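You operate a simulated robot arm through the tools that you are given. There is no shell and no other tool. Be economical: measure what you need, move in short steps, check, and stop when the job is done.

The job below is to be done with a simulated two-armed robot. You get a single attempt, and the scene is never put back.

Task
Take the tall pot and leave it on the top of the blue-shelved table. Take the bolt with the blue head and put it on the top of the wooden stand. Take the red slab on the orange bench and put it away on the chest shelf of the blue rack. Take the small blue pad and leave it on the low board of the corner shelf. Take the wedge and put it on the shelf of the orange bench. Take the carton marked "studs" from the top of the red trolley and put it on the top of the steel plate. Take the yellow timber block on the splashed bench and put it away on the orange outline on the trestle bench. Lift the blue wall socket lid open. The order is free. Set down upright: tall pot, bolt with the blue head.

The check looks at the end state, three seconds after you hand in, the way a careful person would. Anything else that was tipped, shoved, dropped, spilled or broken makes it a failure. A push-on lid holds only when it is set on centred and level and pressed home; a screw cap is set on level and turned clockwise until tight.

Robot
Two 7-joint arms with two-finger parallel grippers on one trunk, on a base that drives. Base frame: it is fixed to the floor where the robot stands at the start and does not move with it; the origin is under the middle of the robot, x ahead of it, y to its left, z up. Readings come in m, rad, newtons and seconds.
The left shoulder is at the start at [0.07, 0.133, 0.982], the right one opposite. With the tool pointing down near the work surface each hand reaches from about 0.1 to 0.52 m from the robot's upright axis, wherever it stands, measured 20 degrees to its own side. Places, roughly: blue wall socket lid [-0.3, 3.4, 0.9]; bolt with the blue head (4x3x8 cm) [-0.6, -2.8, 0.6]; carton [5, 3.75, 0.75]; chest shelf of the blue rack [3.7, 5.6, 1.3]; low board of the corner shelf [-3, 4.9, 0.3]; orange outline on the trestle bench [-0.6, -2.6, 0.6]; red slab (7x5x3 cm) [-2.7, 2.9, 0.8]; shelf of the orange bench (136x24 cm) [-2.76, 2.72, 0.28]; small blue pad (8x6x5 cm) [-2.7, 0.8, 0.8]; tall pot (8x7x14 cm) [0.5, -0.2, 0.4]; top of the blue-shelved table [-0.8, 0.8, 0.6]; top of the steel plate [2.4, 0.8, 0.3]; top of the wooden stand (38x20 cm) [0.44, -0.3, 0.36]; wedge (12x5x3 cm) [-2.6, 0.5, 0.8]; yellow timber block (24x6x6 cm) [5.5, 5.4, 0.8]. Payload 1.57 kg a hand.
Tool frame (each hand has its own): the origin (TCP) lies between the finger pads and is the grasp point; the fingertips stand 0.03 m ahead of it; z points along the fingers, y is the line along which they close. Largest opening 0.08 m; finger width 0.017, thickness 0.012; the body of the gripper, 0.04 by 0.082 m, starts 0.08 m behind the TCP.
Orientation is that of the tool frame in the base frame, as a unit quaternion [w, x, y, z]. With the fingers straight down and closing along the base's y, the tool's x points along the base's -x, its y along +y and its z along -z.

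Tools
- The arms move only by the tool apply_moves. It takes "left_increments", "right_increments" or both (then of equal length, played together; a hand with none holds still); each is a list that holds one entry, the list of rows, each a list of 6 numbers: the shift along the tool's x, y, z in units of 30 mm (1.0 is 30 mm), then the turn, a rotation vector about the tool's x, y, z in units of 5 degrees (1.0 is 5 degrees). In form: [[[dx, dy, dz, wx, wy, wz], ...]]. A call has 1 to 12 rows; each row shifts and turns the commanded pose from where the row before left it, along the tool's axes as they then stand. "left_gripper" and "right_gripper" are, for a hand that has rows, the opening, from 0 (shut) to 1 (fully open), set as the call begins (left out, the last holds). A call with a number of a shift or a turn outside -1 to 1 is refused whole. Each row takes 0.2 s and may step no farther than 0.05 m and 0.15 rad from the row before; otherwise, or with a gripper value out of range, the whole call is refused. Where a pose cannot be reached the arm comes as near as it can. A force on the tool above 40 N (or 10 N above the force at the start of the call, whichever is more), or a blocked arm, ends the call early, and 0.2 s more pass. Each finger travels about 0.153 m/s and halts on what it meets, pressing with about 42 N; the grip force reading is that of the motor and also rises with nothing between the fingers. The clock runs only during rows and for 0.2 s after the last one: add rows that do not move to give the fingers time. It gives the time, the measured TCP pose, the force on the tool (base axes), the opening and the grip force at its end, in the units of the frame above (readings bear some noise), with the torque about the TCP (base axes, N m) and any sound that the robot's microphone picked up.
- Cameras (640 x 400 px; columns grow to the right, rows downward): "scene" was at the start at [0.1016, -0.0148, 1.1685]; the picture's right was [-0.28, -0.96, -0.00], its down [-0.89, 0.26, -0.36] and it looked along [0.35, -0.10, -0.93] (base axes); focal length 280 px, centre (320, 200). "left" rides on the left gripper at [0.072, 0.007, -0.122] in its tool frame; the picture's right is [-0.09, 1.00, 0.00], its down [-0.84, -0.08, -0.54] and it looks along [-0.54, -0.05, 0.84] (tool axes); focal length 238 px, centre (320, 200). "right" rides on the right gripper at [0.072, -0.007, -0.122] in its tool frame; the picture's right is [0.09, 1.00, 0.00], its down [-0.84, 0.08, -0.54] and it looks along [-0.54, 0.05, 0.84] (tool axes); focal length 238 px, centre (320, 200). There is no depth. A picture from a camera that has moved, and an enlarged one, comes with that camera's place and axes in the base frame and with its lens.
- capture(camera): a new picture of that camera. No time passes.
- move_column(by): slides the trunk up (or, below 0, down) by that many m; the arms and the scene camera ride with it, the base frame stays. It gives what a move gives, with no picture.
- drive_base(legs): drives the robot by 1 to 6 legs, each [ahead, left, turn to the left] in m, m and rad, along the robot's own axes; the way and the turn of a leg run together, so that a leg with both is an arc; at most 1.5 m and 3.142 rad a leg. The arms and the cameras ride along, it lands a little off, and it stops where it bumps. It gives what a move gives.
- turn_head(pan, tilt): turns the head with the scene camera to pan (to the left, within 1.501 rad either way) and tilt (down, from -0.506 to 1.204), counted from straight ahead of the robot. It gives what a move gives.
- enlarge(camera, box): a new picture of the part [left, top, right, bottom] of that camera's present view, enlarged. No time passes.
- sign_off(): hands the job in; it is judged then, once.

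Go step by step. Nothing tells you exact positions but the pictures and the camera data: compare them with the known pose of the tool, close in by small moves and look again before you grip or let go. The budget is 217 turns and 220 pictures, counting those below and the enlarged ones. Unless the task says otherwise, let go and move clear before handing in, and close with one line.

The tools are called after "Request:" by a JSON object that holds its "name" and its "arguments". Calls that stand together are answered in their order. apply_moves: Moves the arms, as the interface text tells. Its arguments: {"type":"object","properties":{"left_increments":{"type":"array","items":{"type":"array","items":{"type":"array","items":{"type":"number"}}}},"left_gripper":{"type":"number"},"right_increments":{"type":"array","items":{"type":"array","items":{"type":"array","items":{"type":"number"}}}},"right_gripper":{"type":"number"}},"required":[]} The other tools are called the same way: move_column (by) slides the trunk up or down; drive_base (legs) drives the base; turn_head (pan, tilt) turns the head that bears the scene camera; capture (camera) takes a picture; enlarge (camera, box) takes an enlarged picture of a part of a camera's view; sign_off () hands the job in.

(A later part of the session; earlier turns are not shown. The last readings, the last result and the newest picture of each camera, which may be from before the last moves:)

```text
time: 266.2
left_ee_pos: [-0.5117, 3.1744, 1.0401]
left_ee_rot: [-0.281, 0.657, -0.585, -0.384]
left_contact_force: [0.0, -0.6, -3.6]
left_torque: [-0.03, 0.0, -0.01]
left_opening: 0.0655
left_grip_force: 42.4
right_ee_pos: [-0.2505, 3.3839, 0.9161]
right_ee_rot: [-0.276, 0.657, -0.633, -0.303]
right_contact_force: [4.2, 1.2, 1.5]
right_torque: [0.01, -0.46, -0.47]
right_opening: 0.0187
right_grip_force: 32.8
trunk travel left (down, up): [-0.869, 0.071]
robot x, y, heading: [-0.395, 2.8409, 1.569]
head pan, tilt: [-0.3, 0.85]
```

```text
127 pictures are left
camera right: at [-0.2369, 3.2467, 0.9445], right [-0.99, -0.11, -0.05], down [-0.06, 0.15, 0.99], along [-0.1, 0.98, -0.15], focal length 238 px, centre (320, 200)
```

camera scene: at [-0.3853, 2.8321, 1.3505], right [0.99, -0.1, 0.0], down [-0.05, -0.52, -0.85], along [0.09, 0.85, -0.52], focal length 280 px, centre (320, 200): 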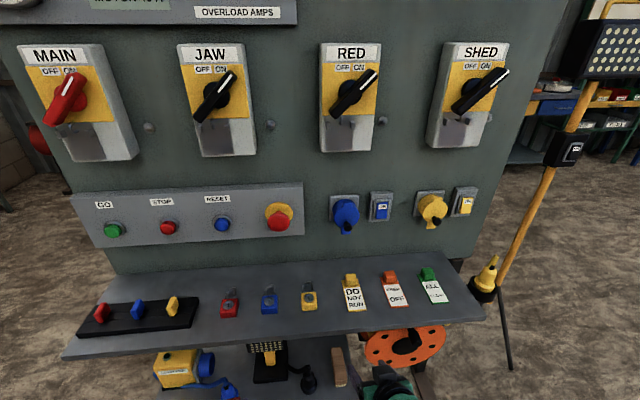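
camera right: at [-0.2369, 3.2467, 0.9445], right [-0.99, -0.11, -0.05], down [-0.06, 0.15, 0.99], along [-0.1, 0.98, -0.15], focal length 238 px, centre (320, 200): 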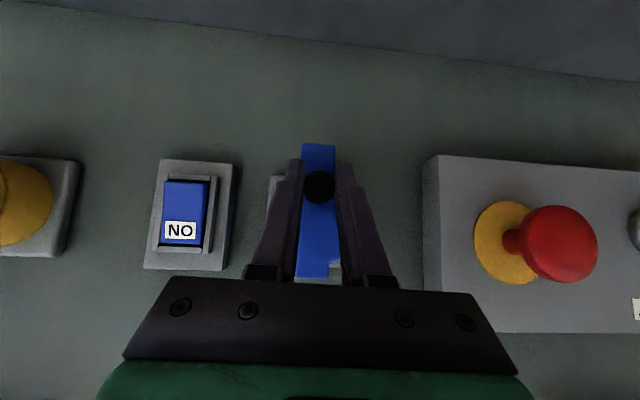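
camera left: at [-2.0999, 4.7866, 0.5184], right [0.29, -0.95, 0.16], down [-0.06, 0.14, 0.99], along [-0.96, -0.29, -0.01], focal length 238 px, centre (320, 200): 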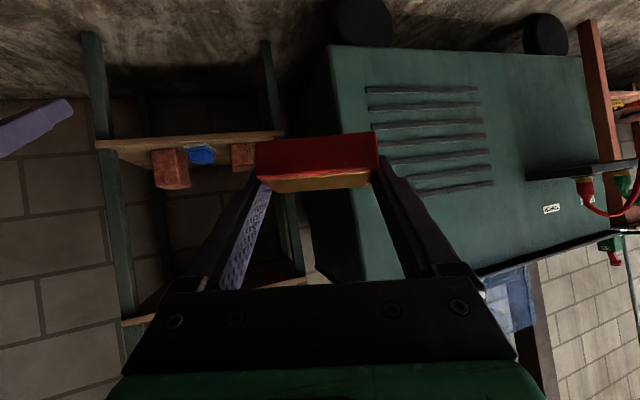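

The knob is gripped. I swing it outward and up along the hinge arc for the first ~60°, watching the force.

Request:
{"name": "apply_moves", "arguments": {"right_increments": [[[0.06, 0, -0.374, 0, 0, 0], [0, 0, -0.377, 0, 0, 0], [-0.067, 0, -0.37, 0, 0, 0], [-0.132, 0, -0.353, 0, 0, 0], [-0.192, 0, -0.325, 0, 0, 0], [-0.244, 0, -0.287, 0, 0, 0]]]}}

Request:
{"name": "capture", "arguments": {"camera": "right"}}

Request:
{"name": "enlarge", "arguments": {"camera": "scene", "box": [240, 100, 440, 260]}}

```text
time: 267.6
left_ee_pos: [-0.513, 3.1751, 1.0399]
left_ee_rot: [-0.28, 0.658, -0.585, -0.383]
left_contact_force: [0.0, 0.4, -3.5]
left_torque: [-0.02, -0.02, 0.0]
left_opening: 0.0656
left_grip_force: 41.9
right_ee_pos: [-0.2512, 3.3484, 0.9677]
right_ee_rot: [-0.272, 0.66, -0.632, -0.302]
right_contact_force: [-3.5, -10.2, -16.8]
right_torque: [-1.21, 0.15, -0.45]
right_opening: 0.0191
right_grip_force: 33.0
trunk travel left (down, up): [-0.869, 0.071]
robot x, y, heading: [-0.3899, 2.8403, 1.57]
head pan, tilt: [-0.3, 0.85]
```

```text
126 pictures are left
camera right: at [-0.2361, 3.2109, 0.9963], right [-0.99, -0.11, -0.05], down [-0.06, 0.15, 0.99], along [-0.1, 0.98, -0.16], focal length 238 px, centre (320, 200)
```

right: 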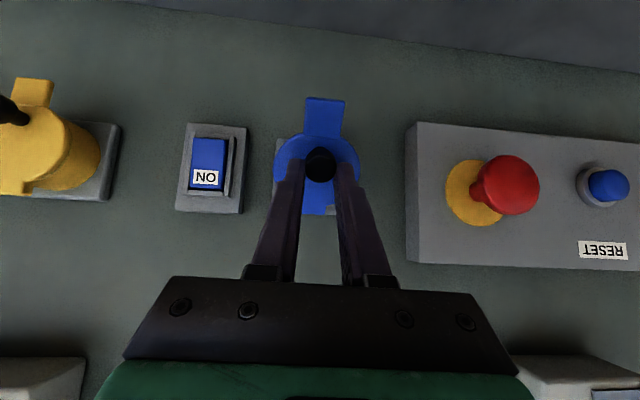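

```text
2.50 times, centred on (340, 180) of scene
camera zoom: at [-0.3711, 2.9679, 1.505], right [0.95, -0.3, 0.0], down [-0.22, -0.72, -0.66], along [0.2, 0.63, -0.75], focal length 700 px, centre (270, 250)
```

zoom: 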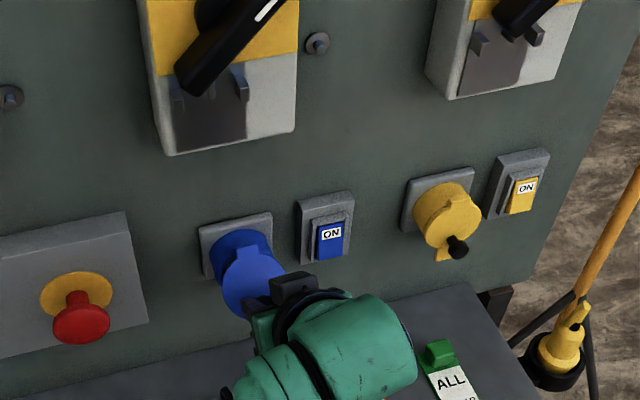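

The lid is following. I continue with a slightly wider arc and check forces.

Request:
{"name": "apply_moves", "arguments": {"right_increments": [[[-0.195, 0, -0.306, 0, 0, 0], [-0.252, 0, -0.268, 0, 0, 0], [-0.318, 0, -0.193, 0, 0, 0]]]}}

Request:
{"name": "capture", "arguments": {"camera": "right"}}

Request:
{"name": "enlarge", "arguments": {"camera": "scene", "box": [240, 100, 440, 260]}}

```text
time: 268.4
left_ee_pos: [-0.5141, 3.1755, 1.0405]
left_ee_rot: [-0.28, 0.658, -0.584, -0.383]
left_contact_force: [-0.5, -0.6, -4.7]
left_torque: [-0.03, 0.05, -0.01]
left_opening: 0.0656
left_grip_force: 41.7
right_ee_pos: [-0.2498, 3.3491, 1.0019]
right_ee_rot: [-0.275, 0.658, -0.632, -0.302]
right_contact_force: [-5.5, -5.2, -13.3]
right_torque: [-1.13, 0.07, -0.13]
right_opening: 0.0186
right_grip_force: 33.0
trunk travel left (down, up): [-0.869, 0.071]
robot x, y, heading: [-0.3915, 2.8449, 1.568]
head pan, tilt: [-0.3, 0.85]
```

```text
124 pictures are left
camera right: at [-0.2362, 3.2114, 1.0291], right [-0.99, -0.11, -0.05], down [-0.06, 0.15, 0.99], along [-0.1, 0.98, -0.16], focal length 238 px, centre (320, 200)
```

right: 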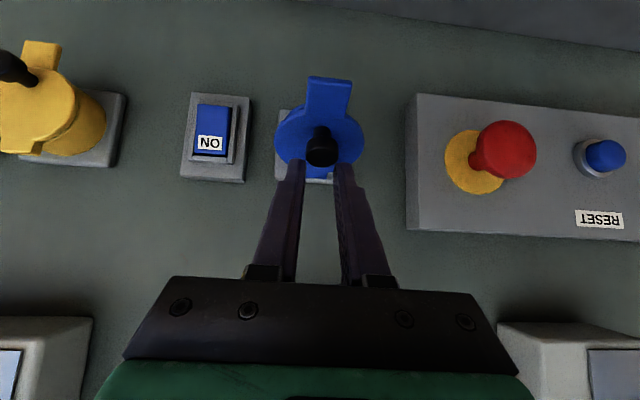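

```text
2.50 times, centred on (340, 180) of scene
camera zoom: at [-0.3723, 2.9696, 1.5049], right [0.95, -0.3, 0.0], down [-0.22, -0.72, -0.66], along [0.2, 0.63, -0.75], focal length 700 px, centre (270, 250)
```

zoom: 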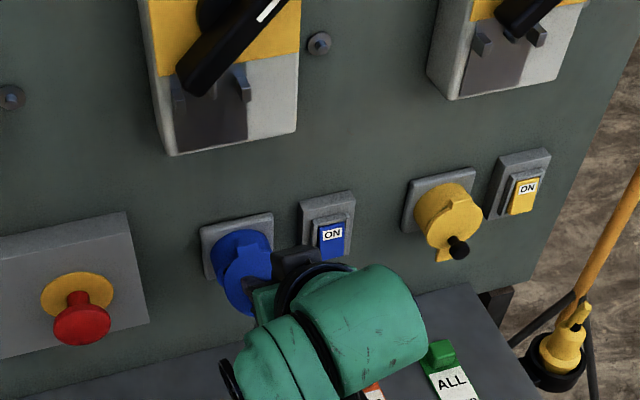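

By my geometry the lid is now at ~65–70°. I keep swinging up and in toward ~115°.

Request:
{"name": "apply_moves", "arguments": {"right_increments": [[[-0.241, 0, -0.165, 0, 0, 0], [-0.26, 0, -0.133, 0, 0, 0], [-0.279, 0, -0.092, 0, 0, 0], [-0.287, 0, -0.053, 0, 0, 0], [-0.293, 0, -0.015, 0, 0, 0], [-0.293, 0, 0.03, 0, 0, 0]]]}}

Request:
{"name": "capture", "arguments": {"camera": "right"}}

Request:
{"name": "enlarge", "arguments": {"camera": "scene", "box": [240, 100, 440, 260]}}

```text
time: 269.9
left_ee_pos: [-0.5133, 3.1749, 1.0409]
left_ee_rot: [-0.28, 0.658, -0.585, -0.383]
left_contact_force: [0.8, -0.8, -3.5]
left_torque: [0.0, -0.03, -0.01]
left_opening: 0.0654
left_grip_force: 41.8
right_ee_pos: [-0.2484, 3.3723, 1.0475]
right_ee_rot: [-0.275, 0.658, -0.632, -0.304]
right_contact_force: [0.4, 0.4, -0.2]
right_torque: [0.01, 0.02, 0.02]
right_opening: 0.0
right_grip_force: 21.0
trunk travel left (down, up): [-0.869, 0.071]
robot x, y, heading: [-0.3916, 2.8418, 1.566]
head pan, tilt: [-0.3, 0.85]
```

```text
122 pictures are left
camera right: at [-0.2341, 3.2347, 1.0755], right [-0.99, -0.11, -0.05], down [-0.06, 0.15, 0.99], along [-0.1, 0.98, -0.15], focal length 238 px, centre (320, 200)
```

right: 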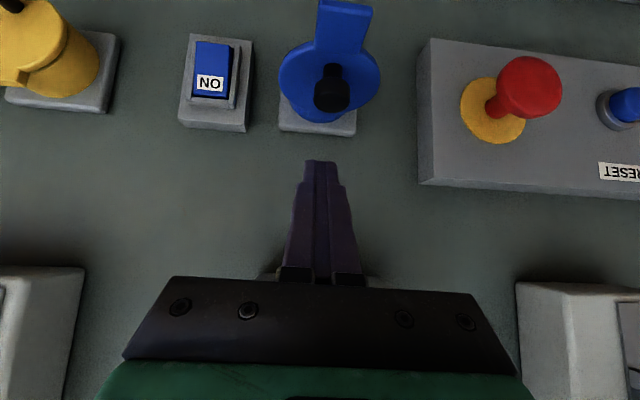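

```text
2.50 times, centred on (340, 180) of scene
camera zoom: at [-0.3705, 2.968, 1.5051], right [0.95, -0.3, 0.0], down [-0.22, -0.72, -0.66], along [0.2, 0.63, -0.75], focal length 700 px, centre (270, 250)
```

zoom: 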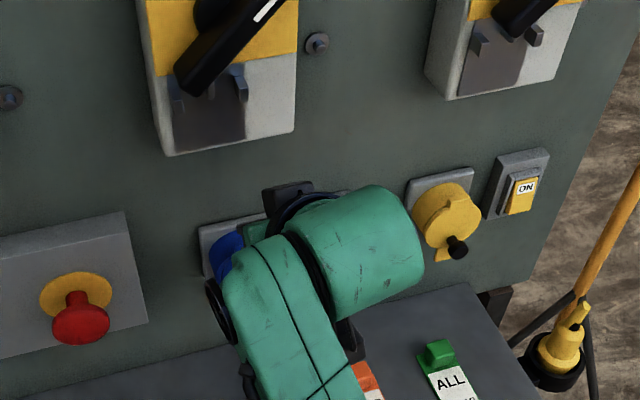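

The fingers slid off, but the lid stays at ≈57° by itself. I recompute the hinge at ≈(y 3.445, z 0.99) and re-grip the knob deeper.

Request:
{"name": "apply_moves", "arguments": {"right_increments": [[[0.78, 0, -0.46, 0, 0, 0], [0.79, 0, -0.46, 0, 0, 0], [0, 0, 0, 0, 0, 0]]], "right_gripper": 0.55}}

Request:
{"name": "capture", "arguments": {"camera": "right"}}

```text
time: 270.6
left_ee_pos: [-0.5137, 3.176, 1.0397]
left_ee_rot: [-0.28, 0.658, -0.585, -0.384]
left_contact_force: [-0.3, -0.1, -4.4]
left_torque: [-0.06, -0.05, 0.01]
left_opening: 0.0655
left_grip_force: 41.9
right_ee_pos: [-0.2469, 3.3201, 1.0324]
right_ee_rot: [-0.275, 0.658, -0.632, -0.303]
right_contact_force: [-0.7, -0.7, 0.4]
right_torque: [-0.03, -0.01, 0.01]
right_opening: 0.0439
right_grip_force: 0.0
trunk travel left (down, up): [-0.869, 0.071]
robot x, y, heading: [-0.3889, 2.8399, 1.572]
head pan, tilt: [-0.3, 0.85]
```

```text
120 pictures are left
camera right: at [-0.2326, 3.1824, 1.0583], right [-0.99, -0.11, -0.05], down [-0.06, 0.15, 0.99], along [-0.1, 0.98, -0.16], focal length 238 px, centre (320, 200)
```

right: 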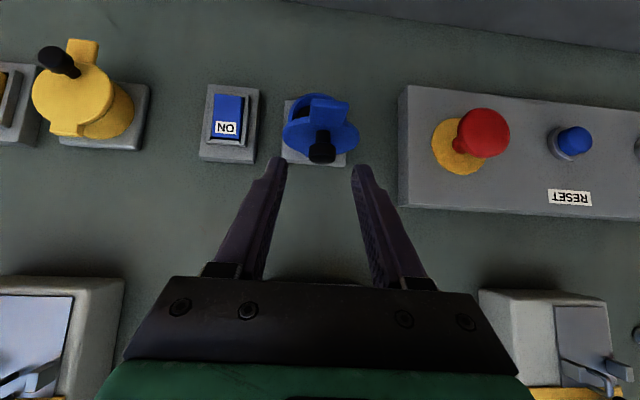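

The lid looks more open now. I take an enlarged look.

Request:
{"name": "enlarge", "arguments": {"camera": "right", "box": [250, 70, 400, 190]}}

Request:
{"name": "enlarge", "arguments": {"camera": "scene", "box": [270, 130, 390, 230]}}

```text
3.33 times, centred on (325, 130) of right
camera zoom: at [-0.2326, 3.1824, 1.0583], right [-0.99, -0.11, -0.05], down [-0.06, 0.15, 0.99], along [-0.1, 0.98, -0.16], focal length 794 px, centre (303, 433)
```

zoom: 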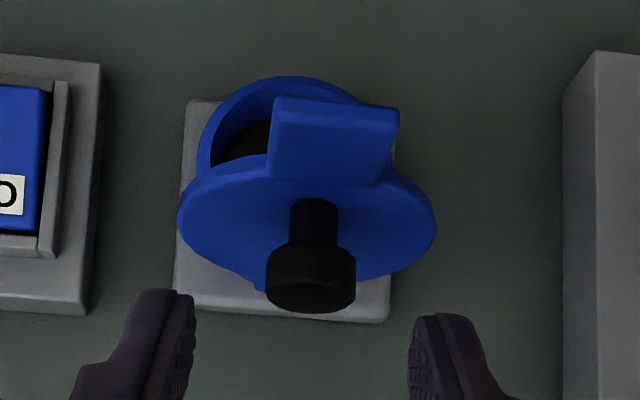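

```text
4.00 times, centred on (330, 180) of scene
camera zoom: at [-0.371, 2.969, 1.505], right [0.95, -0.3, 0.0], down [-0.22, -0.72, -0.66], along [0.2, 0.63, -0.75], focal length 1120 px, centre (280, 280)
```

zoom: 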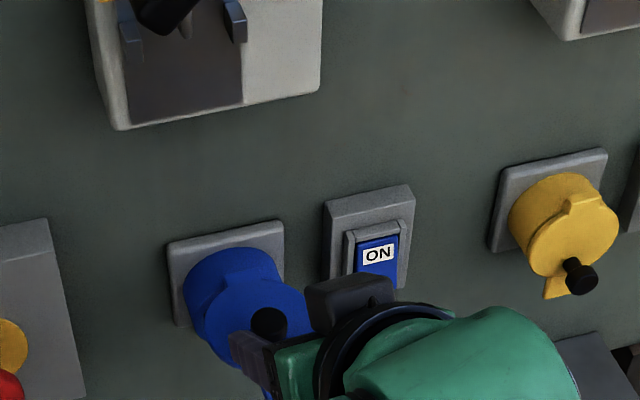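

The lid stays at ~58° and the knob has a mushroom head on a thinner stem. I tilt the hand to match the knob axis and go around the stem.

Request:
{"name": "apply_moves", "arguments": {"right_increments": [[[0, 0, 0, 0, 0.85, 0], [0, 0, 0, 0, 0.85, 0], [0, 0, 0, 0, 0.85, 0], [0, 0, 0, 0, 0.85, 0], [0, 0, 0, 0, 0, 0]]]}}

Request:
{"name": "apply_moves", "arguments": {"right_increments": [[[-0.07, 0.04, 0.6, 0, 0, 0], [-0.07, 0.03, 0.5, 0, 0, 0], [0, 0, 0.3, 0, 0, 0], [0, 0, 0, 0, 0, 0]]]}}

Request:
{"name": "capture", "arguments": {"camera": "right"}}

```text
time: 271.9
left_ee_pos: [-0.5138, 3.175, 1.0416]
left_ee_rot: [-0.281, 0.658, -0.585, -0.383]
left_contact_force: [-0.1, -0.3, -3.6]
left_torque: [0.01, -0.02, 0.0]
left_opening: 0.0656
left_grip_force: 42.2
right_ee_pos: [-0.2476, 3.3204, 1.0315]
right_ee_rot: [-0.177, 0.696, -0.666, -0.202]
right_contact_force: [-0.7, 0.4, -0.4]
right_torque: [-0.02, 0.01, 0.0]
right_opening: 0.044
right_grip_force: 0.0
trunk travel left (down, up): [-0.869, 0.071]
robot x, y, heading: [-0.3906, 2.839, 1.574]
head pan, tilt: [-0.3, 0.85]
```

```text
time: 272.9
left_ee_pos: [-0.513, 3.1748, 1.0406]
left_ee_rot: [-0.281, 0.658, -0.584, -0.384]
left_contact_force: [-0.6, -0.6, -4.2]
left_torque: [-0.06, -0.02, 0.0]
left_opening: 0.0654
left_grip_force: 42.2
right_ee_pos: [-0.25, 3.3431, 0.9966]
right_ee_rot: [-0.178, 0.695, -0.666, -0.202]
right_contact_force: [-0.4, 0.1, 0.2]
right_torque: [-0.01, -0.01, -0.02]
right_opening: 0.044
right_grip_force: 0.1
trunk travel left (down, up): [-0.869, 0.071]
robot x, y, heading: [-0.3934, 2.8431, 1.567]
head pan, tilt: [-0.3, 0.85]
```

```text
117 pictures are left
camera right: at [-0.2361, 3.2197, 1.0645], right [-0.99, -0.13, -0.03], down [-0.08, 0.43, 0.9], along [-0.1, 0.89, -0.44], focal length 238 px, centre (320, 200)
```

right: 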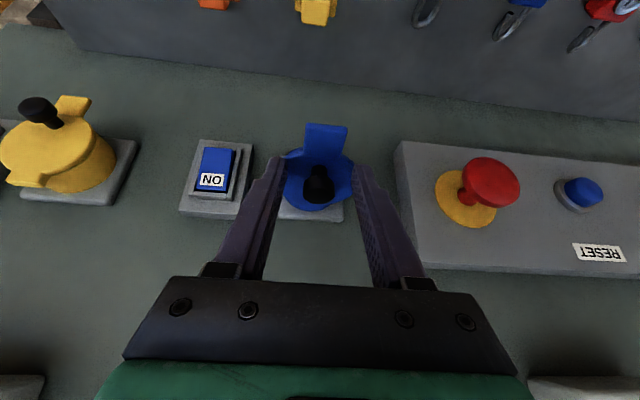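

The knob's head is between the pads. I close and rotate the hand rigidly about the hinge line, 5° per row.

Request:
{"name": "apply_moves", "arguments": {"right_increments": [[[0, 0, 0, 0, 0, 0], [0, 0, 0, 0, 0, 0], [0, 0, 0, 0, 0, 0]]], "right_gripper": 0}}

Request:
{"name": "apply_moves", "arguments": {"right_increments": [[[-0.17, 0, -0.243, 0, 1, 0], [-0.17, 0, -0.243, 0, 1, 0], [-0.17, 0, -0.243, 0, 1, 0], [-0.17, 0, -0.243, 0, 1, 0], [-0.17, 0, -0.243, 0, 1, 0]]]}}

Request:
{"name": "capture", "arguments": {"camera": "right"}}

```text
time: 273.6
left_ee_pos: [-0.514, 3.1747, 1.0406]
left_ee_rot: [-0.281, 0.657, -0.585, -0.383]
left_contact_force: [-0.2, -0.5, -4.1]
left_torque: [-0.01, -0.03, -0.04]
left_opening: 0.0653
left_grip_force: 42.0
right_ee_pos: [-0.2511, 3.3441, 0.9975]
right_ee_rot: [-0.179, 0.696, -0.666, -0.203]
right_contact_force: [-0.6, 0.1, -1.5]
right_torque: [-0.01, -0.26, -0.35]
right_opening: 0.0188
right_grip_force: 33.5
trunk travel left (down, up): [-0.869, 0.071]
robot x, y, heading: [-0.3921, 2.8454, 1.568]
head pan, tilt: [-0.3, 0.85]
```

```text
time: 274.9
left_ee_pos: [-0.5169, 3.1798, 1.0378]
left_ee_rot: [-0.279, 0.66, -0.584, -0.381]
left_contact_force: [0.6, -0.1, -3.8]
left_torque: [-0.05, 0.02, 0.06]
left_opening: 0.0657
left_grip_force: 42.3
right_ee_pos: [-0.2511, 3.3619, 1.0344]
right_ee_rot: [-0.039, 0.731, -0.68, -0.05]
right_contact_force: [-22.4, 9.1, -6.7]
right_torque: [0.11, -0.08, -0.11]
right_opening: 0.0187
right_grip_force: 33.4
trunk travel left (down, up): [-0.869, 0.071]
robot x, y, heading: [-0.3921, 2.8437, 1.576]
head pan, tilt: [-0.3, 0.85]
stopped in row 5 (right hand): the force on the tool passed its limit at 77 N (the readings are from after the stop); the commanded pose is now the measured one
```

```text
116 pictures are left
camera right: at [-0.2371, 3.2772, 1.1466], right [-0.99, -0.16, 0.0], down [-0.12, 0.75, 0.64], along [-0.1, 0.64, -0.77], focal length 238 px, centre (320, 200)
```

right: 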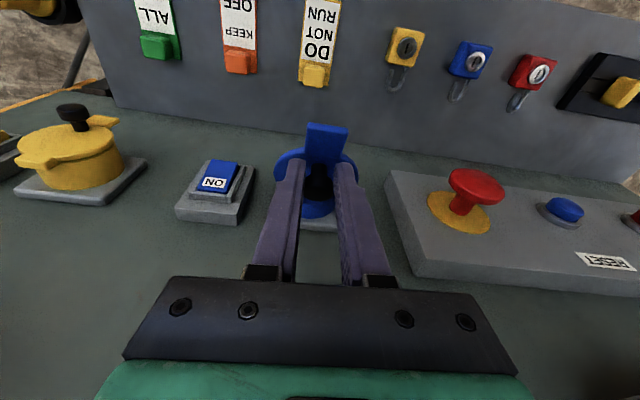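

A force spike (77 N) — the hand may have met the RED switch above. I look at it before moving on.

Request:
{"name": "turn_head", "arguments": {"pan": -0.25, "tilt": 0.5}}

Request:
{"name": "capture", "arguments": {"camera": "scene"}}

Request:
{"name": "enlarge", "arguments": {"camera": "right", "box": [240, 90, 400, 240]}}

```text
time: 275.7
left_ee_pos: [-0.5182, 3.1796, 1.0377]
left_ee_rot: [-0.28, 0.66, -0.584, -0.38]
left_contact_force: [-0.2, -0.3, -4.5]
left_torque: [-0.03, 0.03, 0.0]
left_opening: 0.0655
left_grip_force: 41.9
right_ee_pos: [-0.2512, 3.3627, 1.0357]
right_ee_rot: [-0.04, 0.728, -0.682, -0.048]
right_contact_force: [-18.7, 16.4, -9.0]
right_torque: [0.45, 0.22, -0.04]
right_opening: 0.0186
right_grip_force: 33.0
trunk travel left (down, up): [-0.869, 0.071]
robot x, y, heading: [-0.3919, 2.8374, 1.574]
head pan, tilt: [-0.25, 0.499]
```

```text
115 pictures are left
camera scene: at [-0.3789, 2.9897, 1.5342], right [0.97, -0.25, 0.01], down [-0.11, -0.47, -0.88], along [0.22, 0.85, -0.48], focal length 280 px, centre (320, 200)
```

scene: 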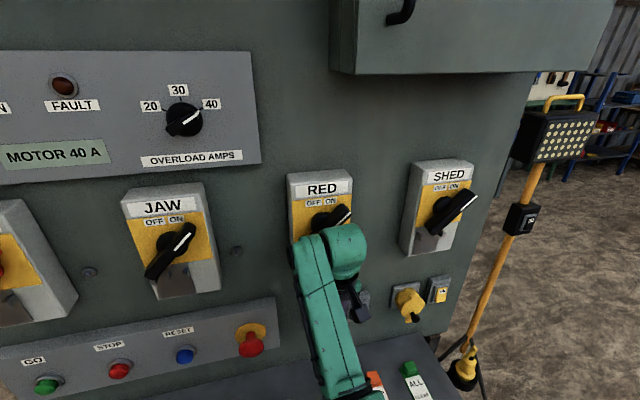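

```text
2.67 times, centred on (320, 165) of right
camera zoom: at [-0.2381, 3.277, 1.1469], right [-0.99, -0.16, 0.0], down [-0.12, 0.76, 0.64], along [-0.1, 0.64, -0.77], focal length 636 px, centre (320, 293)
```

zoom: 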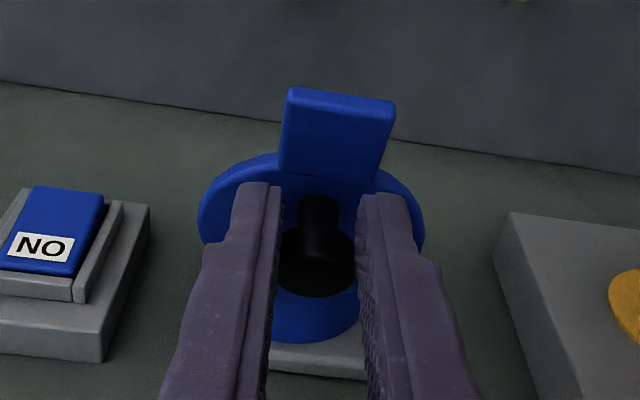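

The RED switch looks unchanged, and the lid is now at ~85°. I release, back off, re-pitch the hand clear of the switch, and will then push the knob inward to open the lid further.

Request:
{"name": "apply_moves", "arguments": {"right_increments": [[[0, 0, 0, 0, 0, 0], [0, 0, 0, 0, 0, 0], [0.66, 0, -0.08, 0, 0, 0], [0.66, 0, -0.08, 0, 0, 0], [0.66, 0, -0.08, 0, 0, 0]]], "right_gripper": 0.6}}

Request:
{"name": "apply_moves", "arguments": {"right_increments": [[[0, 0, 0, 0, -1, 0], [0, 0, 0, 0, -1, 0], [0, 0, 0, 0, -1, 0], [0, 0, 0, 0, -1, 0], [0, 0, 0, 0, -1, 0], [0, 0, 0, 0, -1, 0], [0, 0, 0, 0, -1, 0], [0, 0, 0, 0, -1, 0]]], "right_gripper": 0.0}}

Request:
{"name": "capture", "arguments": {"camera": "right"}}

Request:
{"name": "enlarge", "arguments": {"camera": "scene", "box": [260, 160, 460, 340]}}

```text
time: 277.1
left_ee_pos: [-0.5146, 3.1743, 1.0402]
left_ee_rot: [-0.28, 0.658, -0.584, -0.383]
left_contact_force: [0.2, 0.5, -4.9]
left_torque: [-0.03, -0.06, 0.0]
left_opening: 0.0658
left_grip_force: 42.4
right_ee_pos: [-0.1831, 3.3354, 1.0629]
right_ee_rot: [-0.123, 0.702, -0.7, -0.046]
right_contact_force: [-0.6, 0.8, 0.7]
right_torque: [-0.01, -0.01, 0.0]
right_opening: 0.0481
right_grip_force: 0.1
right hand out of reach, approached as far as the arm can: row 4, 5
trunk travel left (down, up): [-0.869, 0.071]
robot x, y, heading: [-0.3951, 2.8411, 1.572]
head pan, tilt: [-0.25, 0.499]
stopped in row 5 (right hand): the arm was blocked; the commanded pose is now the measured one
```

```text
time: 278.0
left_ee_pos: [-0.5141, 3.1748, 1.041]
left_ee_rot: [-0.28, 0.659, -0.584, -0.383]
left_contact_force: [0.7, -0.1, -4.2]
left_torque: [-0.04, 0.0, -0.03]
left_opening: 0.0657
left_grip_force: 41.9
right_ee_pos: [-0.1681, 3.3715, 1.142]
right_ee_rot: [0.287, -0.662, 0.666, 0.188]
right_contact_force: [-0.2, 0.1, 0.8]
right_torque: [-0.01, 0.0, 0.0]
right_opening: 0.0001
right_grip_force: 21.4
trunk travel left (down, up): [-0.869, 0.071]
robot x, y, heading: [-0.3928, 2.8395, 1.575]
head pan, tilt: [-0.25, 0.499]
stopped in row 4 (right hand): the arm was blocked; the commanded pose is now the measured one
```

```text
113 pictures are left
camera right: at [-0.1756, 3.2381, 1.1903], right [-0.98, -0.02, -0.19], down [-0.18, 0.31, 0.93], along [0.04, 0.95, -0.31], focal length 238 px, centre (320, 200)
```

right: 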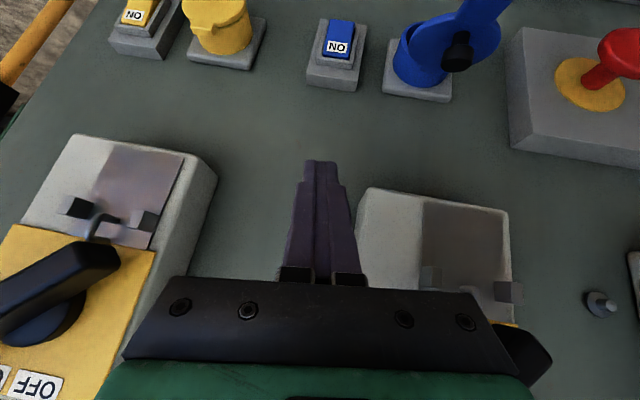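

```text
2.22 times, centred on (360, 250) of scene
camera zoom: at [-0.3723, 2.9814, 1.5351], right [0.97, -0.25, 0.0], down [-0.12, -0.46, -0.88], along [0.22, 0.85, -0.48], focal length 622 px, centre (231, 89)
```

zoom: 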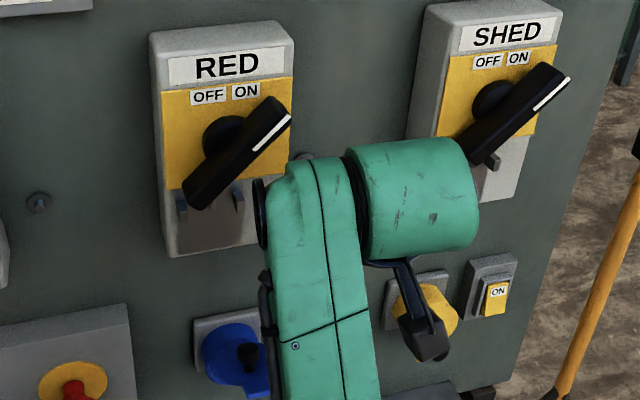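

The right arm wandered near its limits; the switches are unaffected. I back the base away before repositioning the arm.

Request:
{"name": "drive_base", "arguments": {"legs": [[-0.25, 0, 0]]}}

Request:
{"name": "turn_head", "arguments": {"pan": -0.2, "tilt": 0.6}}

Request:
{"name": "capture", "arguments": {"camera": "scene"}}

Request:
{"name": "enlarge", "arguments": {"camera": "scene", "box": [270, 100, 470, 240]}}

```text
time: 279.8
left_ee_pos: [-0.5139, 2.923, 1.0394]
left_ee_rot: [-0.279, 0.659, -0.584, -0.382]
left_contact_force: [-0.4, 0.5, -4.1]
left_torque: [-0.03, -0.03, 0.02]
left_opening: 0.0653
left_grip_force: 41.9
right_ee_pos: [-0.1701, 3.1193, 1.1392]
right_ee_rot: [0.286, -0.663, 0.666, 0.187]
right_contact_force: [-0.4, -0.5, 0.0]
right_torque: [0.0, 0.0, -0.01]
right_opening: 0.0
right_grip_force: 21.6
trunk travel left (down, up): [-0.869, 0.071]
robot x, y, heading: [-0.3906, 2.5872, 1.574]
head pan, tilt: [-0.25, 0.499]
```

```text
time: 280.5
left_ee_pos: [-0.5136, 2.9212, 1.0399]
left_ee_rot: [-0.279, 0.659, -0.583, -0.384]
left_contact_force: [0.2, 0.2, -4.1]
left_torque: [-0.07, -0.01, -0.01]
left_opening: 0.0655
left_grip_force: 41.8
right_ee_pos: [-0.1677, 3.1178, 1.1414]
right_ee_rot: [0.288, -0.662, 0.666, 0.188]
right_contact_force: [1.0, 0.4, 0.5]
right_torque: [-0.01, 0.03, 0.03]
right_opening: 0.0003
right_grip_force: 21.0
trunk travel left (down, up): [-0.869, 0.071]
robot x, y, heading: [-0.3917, 2.5874, 1.571]
head pan, tilt: [-0.201, 0.6]
```

```text
111 pictures are left
camera scene: at [-0.3768, 2.7269, 1.526], right [0.98, -0.2, 0.0], down [-0.11, -0.55, -0.83], along [0.16, 0.81, -0.56], focal length 280 px, centre (320, 200)
```

scene: 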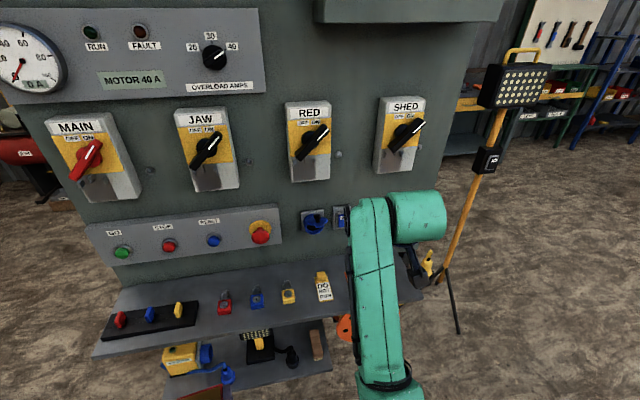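

```text
2.86 times, centred on (370, 170) of scene
camera zoom: at [-0.3768, 2.7269, 1.526], right [0.98, -0.2, 0.0], down [-0.11, -0.55, -0.83], along [0.16, 0.81, -0.56], focal length 800 px, centre (177, 286)
```

zoom: 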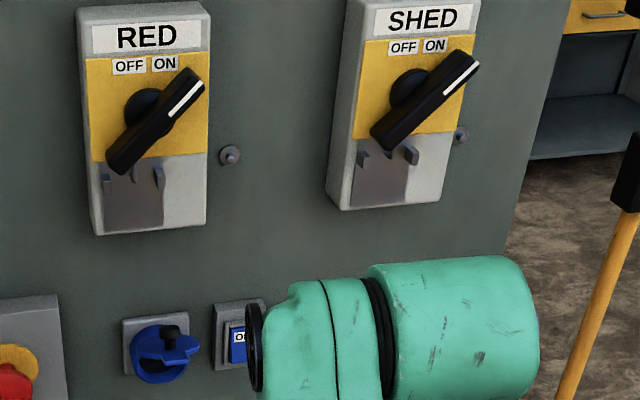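

The lid now stands about horizontal (knob up) and stays. I'd like it further open: I bring the closed fingers to push the knob gently toward the panel.

Request:
{"name": "apply_moves", "arguments": {"right_increments": [[[0.9, 0.45, -0.245, 0, 0, 0], [0.9, 0.45, -0.245, 0, 0, 0], [0.9, 0.45, -0.245, 0, 0, 0], [0.9, 0.45, -0.245, 0, 0, 0], [0.9, 0.45, -0.245, 0, 0, 0], [0.9, 0.45, -0.245, 0, 0, 0], [0, 0, 0, 0, 0, 0]]]}}

Request:
{"name": "drive_base", "arguments": {"legs": [[0.27, 0, 0]]}}

Request:
{"name": "capture", "arguments": {"camera": "right"}}

Request:
{"name": "enlarge", "arguments": {"camera": "scene", "box": [240, 140, 440, 280]}}

```text
time: 281.1
left_ee_pos: [-0.5147, 2.9205, 1.0385]
left_ee_rot: [-0.279, 0.659, -0.584, -0.383]
left_contact_force: [-1.1, 0.0, -3.3]
left_torque: [-0.01, 0.01, 0.0]
left_opening: 0.0655
left_grip_force: 42.0
right_ee_pos: [-0.1743, 3.0999, 1.2139]
right_ee_rot: [0.381, -0.619, 0.643, 0.239]
right_contact_force: [-0.2, -0.9, 0.4]
right_torque: [0.03, -0.01, 0.0]
right_opening: 0.0
right_grip_force: 21.3
trunk travel left (down, up): [-0.869, 0.071]
robot x, y, heading: [-0.3944, 2.5865, 1.571]
head pan, tilt: [-0.201, 0.6]
stopped in row 3 (right hand): the arm was blocked; the commanded pose is now the measured one
```

```text
time: 283.0
left_ee_pos: [-0.5162, 3.1923, 1.0415]
left_ee_rot: [-0.28, 0.66, -0.582, -0.385]
left_contact_force: [-0.1, 0.1, -3.5]
left_torque: [-0.03, -0.05, 0.01]
left_opening: 0.0658
left_grip_force: 42.0
right_ee_pos: [-0.1755, 3.3712, 1.213]
right_ee_rot: [0.38, -0.621, 0.642, 0.241]
right_contact_force: [0.1, 0.2, -0.8]
right_torque: [-0.03, 0.03, 0.0]
right_opening: 0.0
right_grip_force: 21.3
trunk travel left (down, up): [-0.869, 0.071]
robot x, y, heading: [-0.3912, 2.8616, 1.579]
head pan, tilt: [-0.201, 0.6]
```

```text
109 pictures are left
camera right: at [-0.1886, 3.2325, 1.2305], right [-0.97, 0.06, -0.24], down [-0.23, 0.1, 0.97], along [0.08, 0.99, -0.08], focal length 238 px, centre (320, 200)
```

right: 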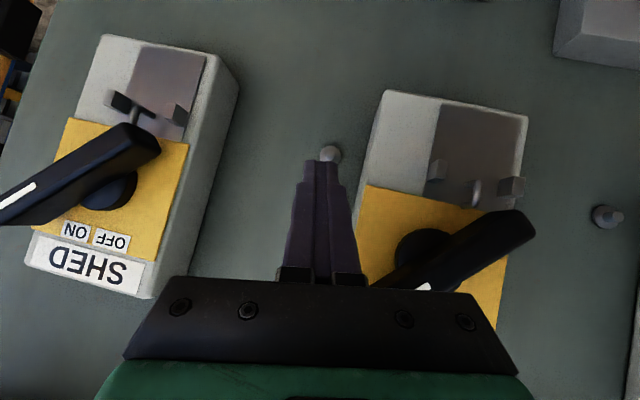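

```text
2.86 times, centred on (340, 210) of scene
camera zoom: at [-0.3784, 2.9977, 1.5262], right [0.98, -0.19, 0.0], down [-0.11, -0.55, -0.83], along [0.16, 0.81, -0.56], focal length 800 px, centre (263, 171)
```

zoom: 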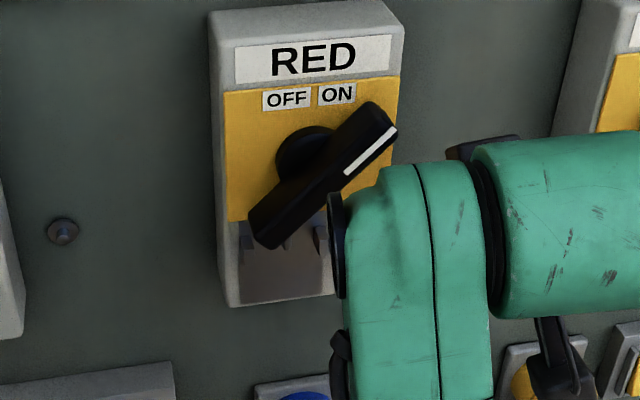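

Too close to the RED switch; I back off at once and unfold the arm outward (as worked before).

Request:
{"name": "drive_base", "arguments": {"legs": [[-0.35, 0, 0]]}}

Request:
{"name": "apply_moves", "arguments": {"right_increments": [[[0, -0.9, 0, 0, 0, 0], [0, -0.9, 0, 0, 0, 0], [0.5, -0.7, 0.3, 0, 0, 0], [0.6, 0, 0.5, 0, 0, 0], [0.6, 0, 0.5, 0, 0, 0], [0.6, 0, 0.5, 0, 0, 0]]]}}

Request:
{"name": "turn_head", "arguments": {"pan": -0.2, "tilt": 1.1}}

Request:
{"name": "capture", "arguments": {"camera": "scene"}}

```text
time: 285.3
left_ee_pos: [-0.5146, 2.8388, 1.0405]
left_ee_rot: [-0.278, 0.66, -0.583, -0.383]
left_contact_force: [-0.1, 0.7, -3.6]
left_torque: [-0.05, -0.01, 0.0]
left_opening: 0.0657
left_grip_force: 41.9
right_ee_pos: [-0.1726, 3.0194, 1.2114]
right_ee_rot: [0.38, -0.62, 0.643, 0.238]
right_contact_force: [0.2, 0.8, 0.2]
right_torque: [-0.01, 0.03, 0.03]
right_opening: 0.0
right_grip_force: 21.3
trunk travel left (down, up): [-0.869, 0.071]
robot x, y, heading: [-0.389, 2.5069, 1.573]
head pan, tilt: [-0.201, 0.6]
```

```text
time: 286.7
left_ee_pos: [-0.5136, 2.838, 1.04]
left_ee_rot: [-0.28, 0.659, -0.583, -0.384]
left_contact_force: [-0.2, 0.6, -3.6]
left_torque: [-0.06, -0.02, 0.01]
left_opening: 0.0658
left_grip_force: 41.4
right_ee_pos: [-0.0851, 3.0067, 1.1377]
right_ee_rot: [0.38, -0.62, 0.644, 0.238]
right_contact_force: [0.5, -0.1, -0.6]
right_torque: [-0.02, -0.03, 0.01]
right_opening: 0.0002
right_grip_force: 21.6
trunk travel left (down, up): [-0.869, 0.071]
robot x, y, heading: [-0.3899, 2.511, 1.575]
head pan, tilt: [-0.201, 0.6]
```

```text
time: 287.6
left_ee_pos: [-0.5148, 2.8389, 1.0399]
left_ee_rot: [-0.279, 0.66, -0.583, -0.384]
left_contact_force: [0.5, -0.4, -4.3]
left_torque: [-0.03, -0.05, -0.02]
left_opening: 0.0657
left_grip_force: 42.6
right_ee_pos: [-0.0849, 3.0071, 1.1378]
right_ee_rot: [0.381, -0.62, 0.643, 0.239]
right_contact_force: [0.0, 0.6, 0.1]
right_torque: [0.01, -0.05, 0.03]
right_opening: 0.0
right_grip_force: 21.2
trunk travel left (down, up): [-0.869, 0.071]
robot x, y, heading: [-0.3916, 2.5057, 1.575]
head pan, tilt: [-0.201, 1.1]
```

```text
107 pictures are left
camera scene: at [-0.3814, 2.6195, 1.4874], right [0.98, -0.2, 0.0], down [-0.17, -0.87, -0.45], along [0.09, 0.45, -0.89], focal length 280 px, centre (320, 200)
```

scene: 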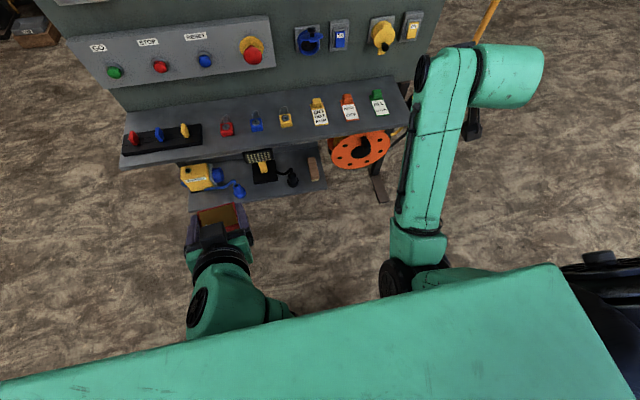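

The arm is free again. I align using the base (shift left 0.17 m) and trunk (down 8 cm) so the closed fingertips point at the knob (≈[-0.255, 3.36, 1.035]), then approach.

Request:
{"name": "move_column", "arguments": {"by": -0.08}}

Request:
{"name": "drive_base", "arguments": {"legs": [[0, 0.17, 0], [0.27, 0, 0]]}}

Request:
{"name": "capture", "arguments": {"camera": "right"}}

Request:
{"name": "turn_head", "arguments": {"pan": -0.6, "tilt": 0.7}}

Request:
{"name": "capture", "arguments": {"camera": "scene"}}

```text
time: 288.8
left_ee_pos: [-0.5142, 2.8383, 0.9599]
left_ee_rot: [-0.28, 0.66, -0.582, -0.384]
left_contact_force: [0.3, 0.4, -3.6]
left_torque: [-0.05, 0.0, 0.0]
left_opening: 0.0657
left_grip_force: 41.6
right_ee_pos: [-0.0868, 3.0076, 1.0582]
right_ee_rot: [0.38, -0.621, 0.642, 0.24]
right_contact_force: [0.5, 0.2, -0.3]
right_torque: [0.03, -0.03, 0.02]
right_opening: 0.0
right_grip_force: 21.6
trunk travel left (down, up): [-0.789, 0.151]
robot x, y, heading: [-0.3884, 2.503, 1.576]
head pan, tilt: [-0.201, 1.1]
```

```text
time: 291.8
left_ee_pos: [-0.6883, 3.1107, 0.9601]
left_ee_rot: [-0.278, 0.662, -0.58, -0.385]
left_contact_force: [-0.4, 1.2, -4.2]
left_torque: [-0.06, 0.0, -0.02]
left_opening: 0.0654
left_grip_force: 42.2
right_ee_pos: [-0.2608, 3.2829, 1.058]
right_ee_rot: [0.38, -0.622, 0.641, 0.24]
right_contact_force: [0.0, -0.9, -0.1]
right_torque: [-0.01, -0.01, 0.0]
right_opening: 0.0
right_grip_force: 21.1
trunk travel left (down, up): [-0.789, 0.151]
robot x, y, heading: [-0.5646, 2.7764, 1.578]
head pan, tilt: [-0.201, 1.1]
```

```text
106 pictures are left
camera right: at [-0.2725, 3.1426, 1.0762], right [-0.97, 0.05, -0.24], down [-0.23, 0.1, 0.97], along [0.08, 0.99, -0.08], focal length 238 px, centre (320, 200)
```

right: 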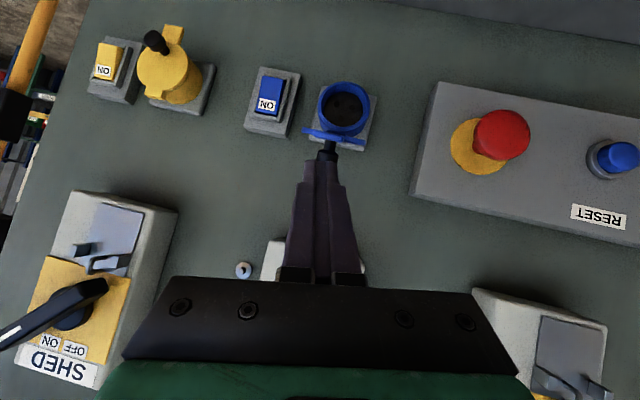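

```text
time: 292.7
left_ee_pos: [-0.6886, 3.1103, 0.9597]
left_ee_rot: [-0.277, 0.662, -0.581, -0.384]
left_contact_force: [0.9, 0.3, -3.7]
left_torque: [-0.03, -0.02, 0.01]
left_opening: 0.0656
left_grip_force: 41.8
right_ee_pos: [-0.2605, 3.2836, 1.0587]
right_ee_rot: [0.38, -0.622, 0.642, 0.24]
right_contact_force: [-0.5, 0.1, -0.3]
right_torque: [0.02, -0.01, 0.02]
right_opening: 0.0
right_grip_force: 21.5
trunk travel left (down, up): [-0.789, 0.151]
robot x, y, heading: [-0.5653, 2.7806, 1.581]
head pan, tilt: [-0.6, 0.7]
```

```text
105 pictures are left
camera scene: at [-0.5195, 2.9013, 1.4373], right [0.83, -0.56, 0.0], down [-0.36, -0.54, -0.76], along [0.43, 0.63, -0.64], focal length 280 px, centre (320, 200)
```

scene: 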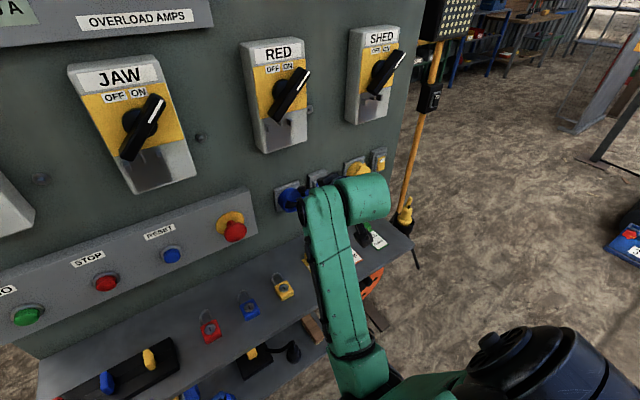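

The right camera shows the socket hole uncovered and the lid edge-on past horizontal (~105°), staying by itself — the lid is open. I back away and survey the way to the blue rack.

Request:
{"name": "drive_base", "arguments": {"legs": [[-0.45, 0, 0], [0, 0, -0.9]]}}

Request:
{"name": "turn_head", "arguments": {"pan": 0.1, "tilt": 0.3}}

Request:
{"name": "capture", "arguments": {"camera": "scene"}}

```text
time: 295.5
left_ee_pos: [-0.6831, 2.6534, 0.9594]
left_ee_rot: [-0.279, 0.66, -0.583, -0.383]
left_contact_force: [0.6, 0.2, -3.7]
left_torque: [-0.04, -0.03, 0.0]
left_opening: 0.0654
left_grip_force: 41.5
right_ee_pos: [-0.254, 2.8239, 1.0582]
right_ee_rot: [0.382, -0.62, 0.642, 0.24]
right_contact_force: [-0.5, 0.2, 0.0]
right_torque: [0.02, 0.0, 0.03]
right_opening: 0.0002
right_grip_force: 21.4
trunk travel left (down, up): [-0.789, 0.151]
robot x, y, heading: [-0.5558, 2.3258, 1.576]
head pan, tilt: [-0.6, 0.7]
stopped in leg 1: the robot was blocked; the commanded pose is now the measured one
```

```text
time: 296.6
left_ee_pos: [-0.6818, 2.6557, 0.9596]
left_ee_rot: [-0.278, 0.66, -0.583, -0.384]
left_contact_force: [-0.4, -0.4, -3.4]
left_torque: [-0.03, -0.03, -0.01]
left_opening: 0.0661
left_grip_force: 41.4
right_ee_pos: [-0.2529, 2.8256, 1.0583]
right_ee_rot: [0.38, -0.622, 0.642, 0.239]
right_contact_force: [-0.4, -0.4, 0.1]
right_torque: [0.01, -0.03, 0.04]
right_opening: 0.0
right_grip_force: 21.2
trunk travel left (down, up): [-0.789, 0.151]
robot x, y, heading: [-0.5568, 2.3257, 1.57]
head pan, tilt: [0.099, 0.3]
```

```text
104 pictures are left
camera scene: at [-0.5714, 2.4684, 1.4734], right [0.99, 0.1, 0.0], down [0.03, -0.29, -0.96], along [-0.1, 0.95, -0.3], focal length 280 px, centre (320, 200)
```

scene: 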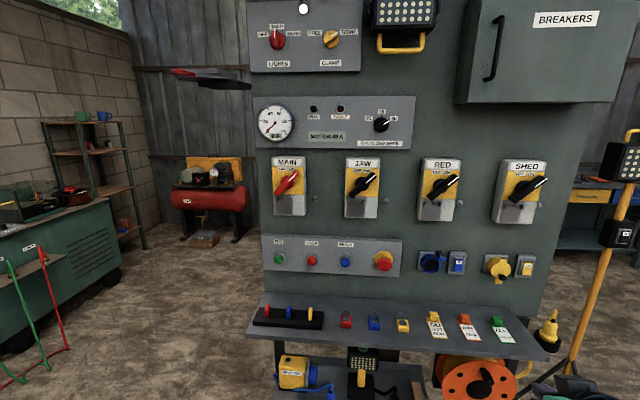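

My back touched the second table; I move off gently and look at whether anything was disturbed.

Request:
{"name": "drive_base", "arguments": {"legs": [[0.1, 0, 0], [0, -0.6, 0], [0, 0, -0.9]]}}

Request:
{"name": "turn_head", "arguments": {"pan": 0.1, "tilt": 0.3}}

Request:
{"name": "capture", "arguments": {"camera": "scene"}}

Request:
{"name": "turn_head", "arguments": {"pan": 1.5, "tilt": 0.5}}

Request:
{"name": "capture", "arguments": {"camera": "scene"}}

```text
time: 303.1
left_ee_pos: [0.2305, 2.731, 0.9588]
left_ee_rot: [0.419, -0.336, 0.814, 0.222]
left_contact_force: [-0.9, 0.3, -3.8]
left_torque: [-0.03, 0.04, -0.02]
left_opening: 0.0654
left_grip_force: 41.8
right_ee_pos: [0.6274, 2.4961, 1.0582]
right_ee_rot: [0.446, -0.275, 0.85, 0.048]
right_contact_force: [-0.8, -0.3, 0.4]
right_torque: [0.01, 0.02, 0.02]
right_opening: 0.0001
right_grip_force: 21.4
trunk travel left (down, up): [-0.789, 0.151]
robot x, y, heading: [0.0432, 2.4311, 0.667]
head pan, tilt: [0.099, 0.3]
```

```text
time: 303.7
left_ee_pos: [0.2306, 2.7309, 0.9591]
left_ee_rot: [0.418, -0.336, 0.814, 0.222]
left_contact_force: [-0.8, -0.4, -5.1]
left_torque: [-0.03, 0.02, 0.02]
left_opening: 0.0657
left_grip_force: 41.9
right_ee_pos: [0.6284, 2.496, 1.0577]
right_ee_rot: [0.447, -0.275, 0.85, 0.047]
right_contact_force: [0.8, 1.3, -0.1]
right_torque: [0.0, 0.03, -0.02]
right_opening: 0.0
right_grip_force: 21.5
trunk travel left (down, up): [-0.789, 0.151]
robot x, y, heading: [0.047, 2.4317, 0.667]
head pan, tilt: [0.099, 0.3]
```

```text
103 pictures are left
camera scene: at [0.1489, 2.5267, 1.4734], right [0.69, -0.72, 0.0], down [-0.21, -0.2, -0.96], along [0.69, 0.66, -0.3], focal length 280 px, centre (320, 200)
```

scene: 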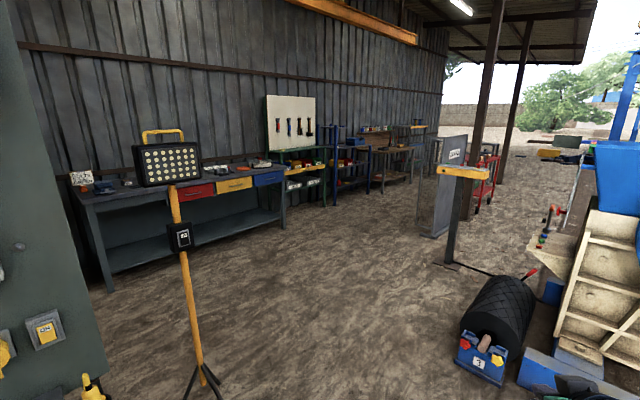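

```text
time: 305.2
left_ee_pos: [0.2306, 2.7314, 0.9588]
left_ee_rot: [0.419, -0.337, 0.813, 0.222]
left_contact_force: [-0.9, 0.5, -3.5]
left_torque: [-0.04, 0.01, -0.01]
left_opening: 0.0658
left_grip_force: 41.7
right_ee_pos: [0.6279, 2.4961, 1.0578]
right_ee_rot: [0.447, -0.274, 0.85, 0.048]
right_contact_force: [0.6, -0.4, 0.2]
right_torque: [-0.01, 0.0, 0.01]
right_opening: 0.0002
right_grip_force: 20.6
trunk travel left (down, up): [-0.789, 0.151]
robot x, y, heading: [0.0453, 2.4257, 0.666]
head pan, tilt: [1.499, 0.499]
```

```text
102 pictures are left
camera scene: at [0.0307, 2.5377, 1.4551], right [0.83, 0.56, 0.0], down [0.27, -0.4, -0.88], along [-0.49, 0.73, -0.48], focal length 280 px, centre (320, 200)
```

scene: 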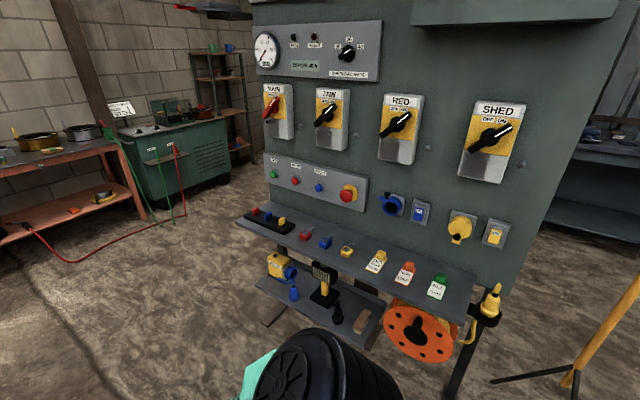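

The socket lid stays open and the table area seems untouched (I'll verify later). I drive northeast along the clear corridor toward the blue rack.

Request:
{"name": "drive_base", "arguments": {"legs": [[1.2, 0, 0], [1.2, 0, 0], [0.8, 0, 0]]}}

Request:
{"name": "turn_head", "arguments": {"pan": 0.1, "tilt": 0.3}}

Request:
{"name": "capture", "arguments": {"camera": "scene"}}

```text
time: 320.8
left_ee_pos: [2.7311, 4.7179, 0.9601]
left_ee_rot: [0.419, -0.337, 0.813, 0.222]
left_contact_force: [-0.3, 0.0, -4.6]
left_torque: [-0.03, 0.01, -0.01]
left_opening: 0.0656
left_grip_force: 41.7
right_ee_pos: [3.1289, 4.4854, 1.0588]
right_ee_rot: [0.446, -0.276, 0.85, 0.048]
right_contact_force: [-0.9, 0.4, -0.7]
right_torque: [0.02, 0.04, -0.03]
right_opening: 0.0001
right_grip_force: 21.6
trunk travel left (down, up): [-0.789, 0.151]
robot x, y, heading: [2.545, 4.4216, 0.665]
head pan, tilt: [1.499, 0.499]
```

```text
time: 322.4
left_ee_pos: [2.7315, 4.7188, 0.9594]
left_ee_rot: [0.418, -0.338, 0.813, 0.224]
left_contact_force: [-0.2, -0.2, -4.1]
left_torque: [-0.06, 0.01, 0.0]
left_opening: 0.0656
left_grip_force: 41.8
right_ee_pos: [3.1284, 4.4846, 1.0572]
right_ee_rot: [0.446, -0.275, 0.85, 0.048]
right_contact_force: [-0.2, 0.2, 0.8]
right_torque: [0.01, 0.0, 0.01]
right_opening: 0.0
right_grip_force: 21.4
trunk travel left (down, up): [-0.789, 0.151]
robot x, y, heading: [2.5425, 4.4156, 0.663]
head pan, tilt: [0.099, 0.3]
```

```text
101 pictures are left
camera scene: at [2.6495, 4.5151, 1.4734], right [0.69, -0.72, 0.0], down [-0.21, -0.21, -0.96], along [0.69, 0.66, -0.3], focal length 280 px, centre (320, 200)
```

scene: 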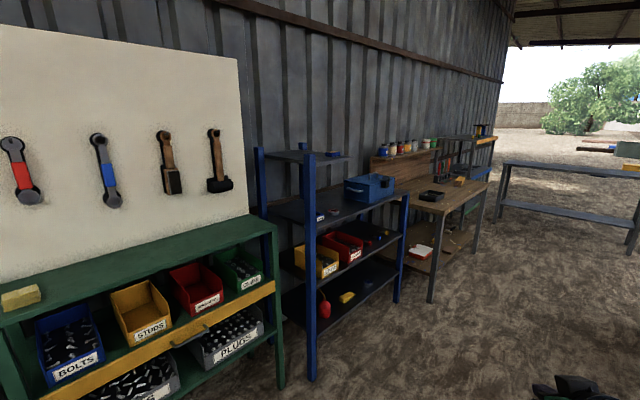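

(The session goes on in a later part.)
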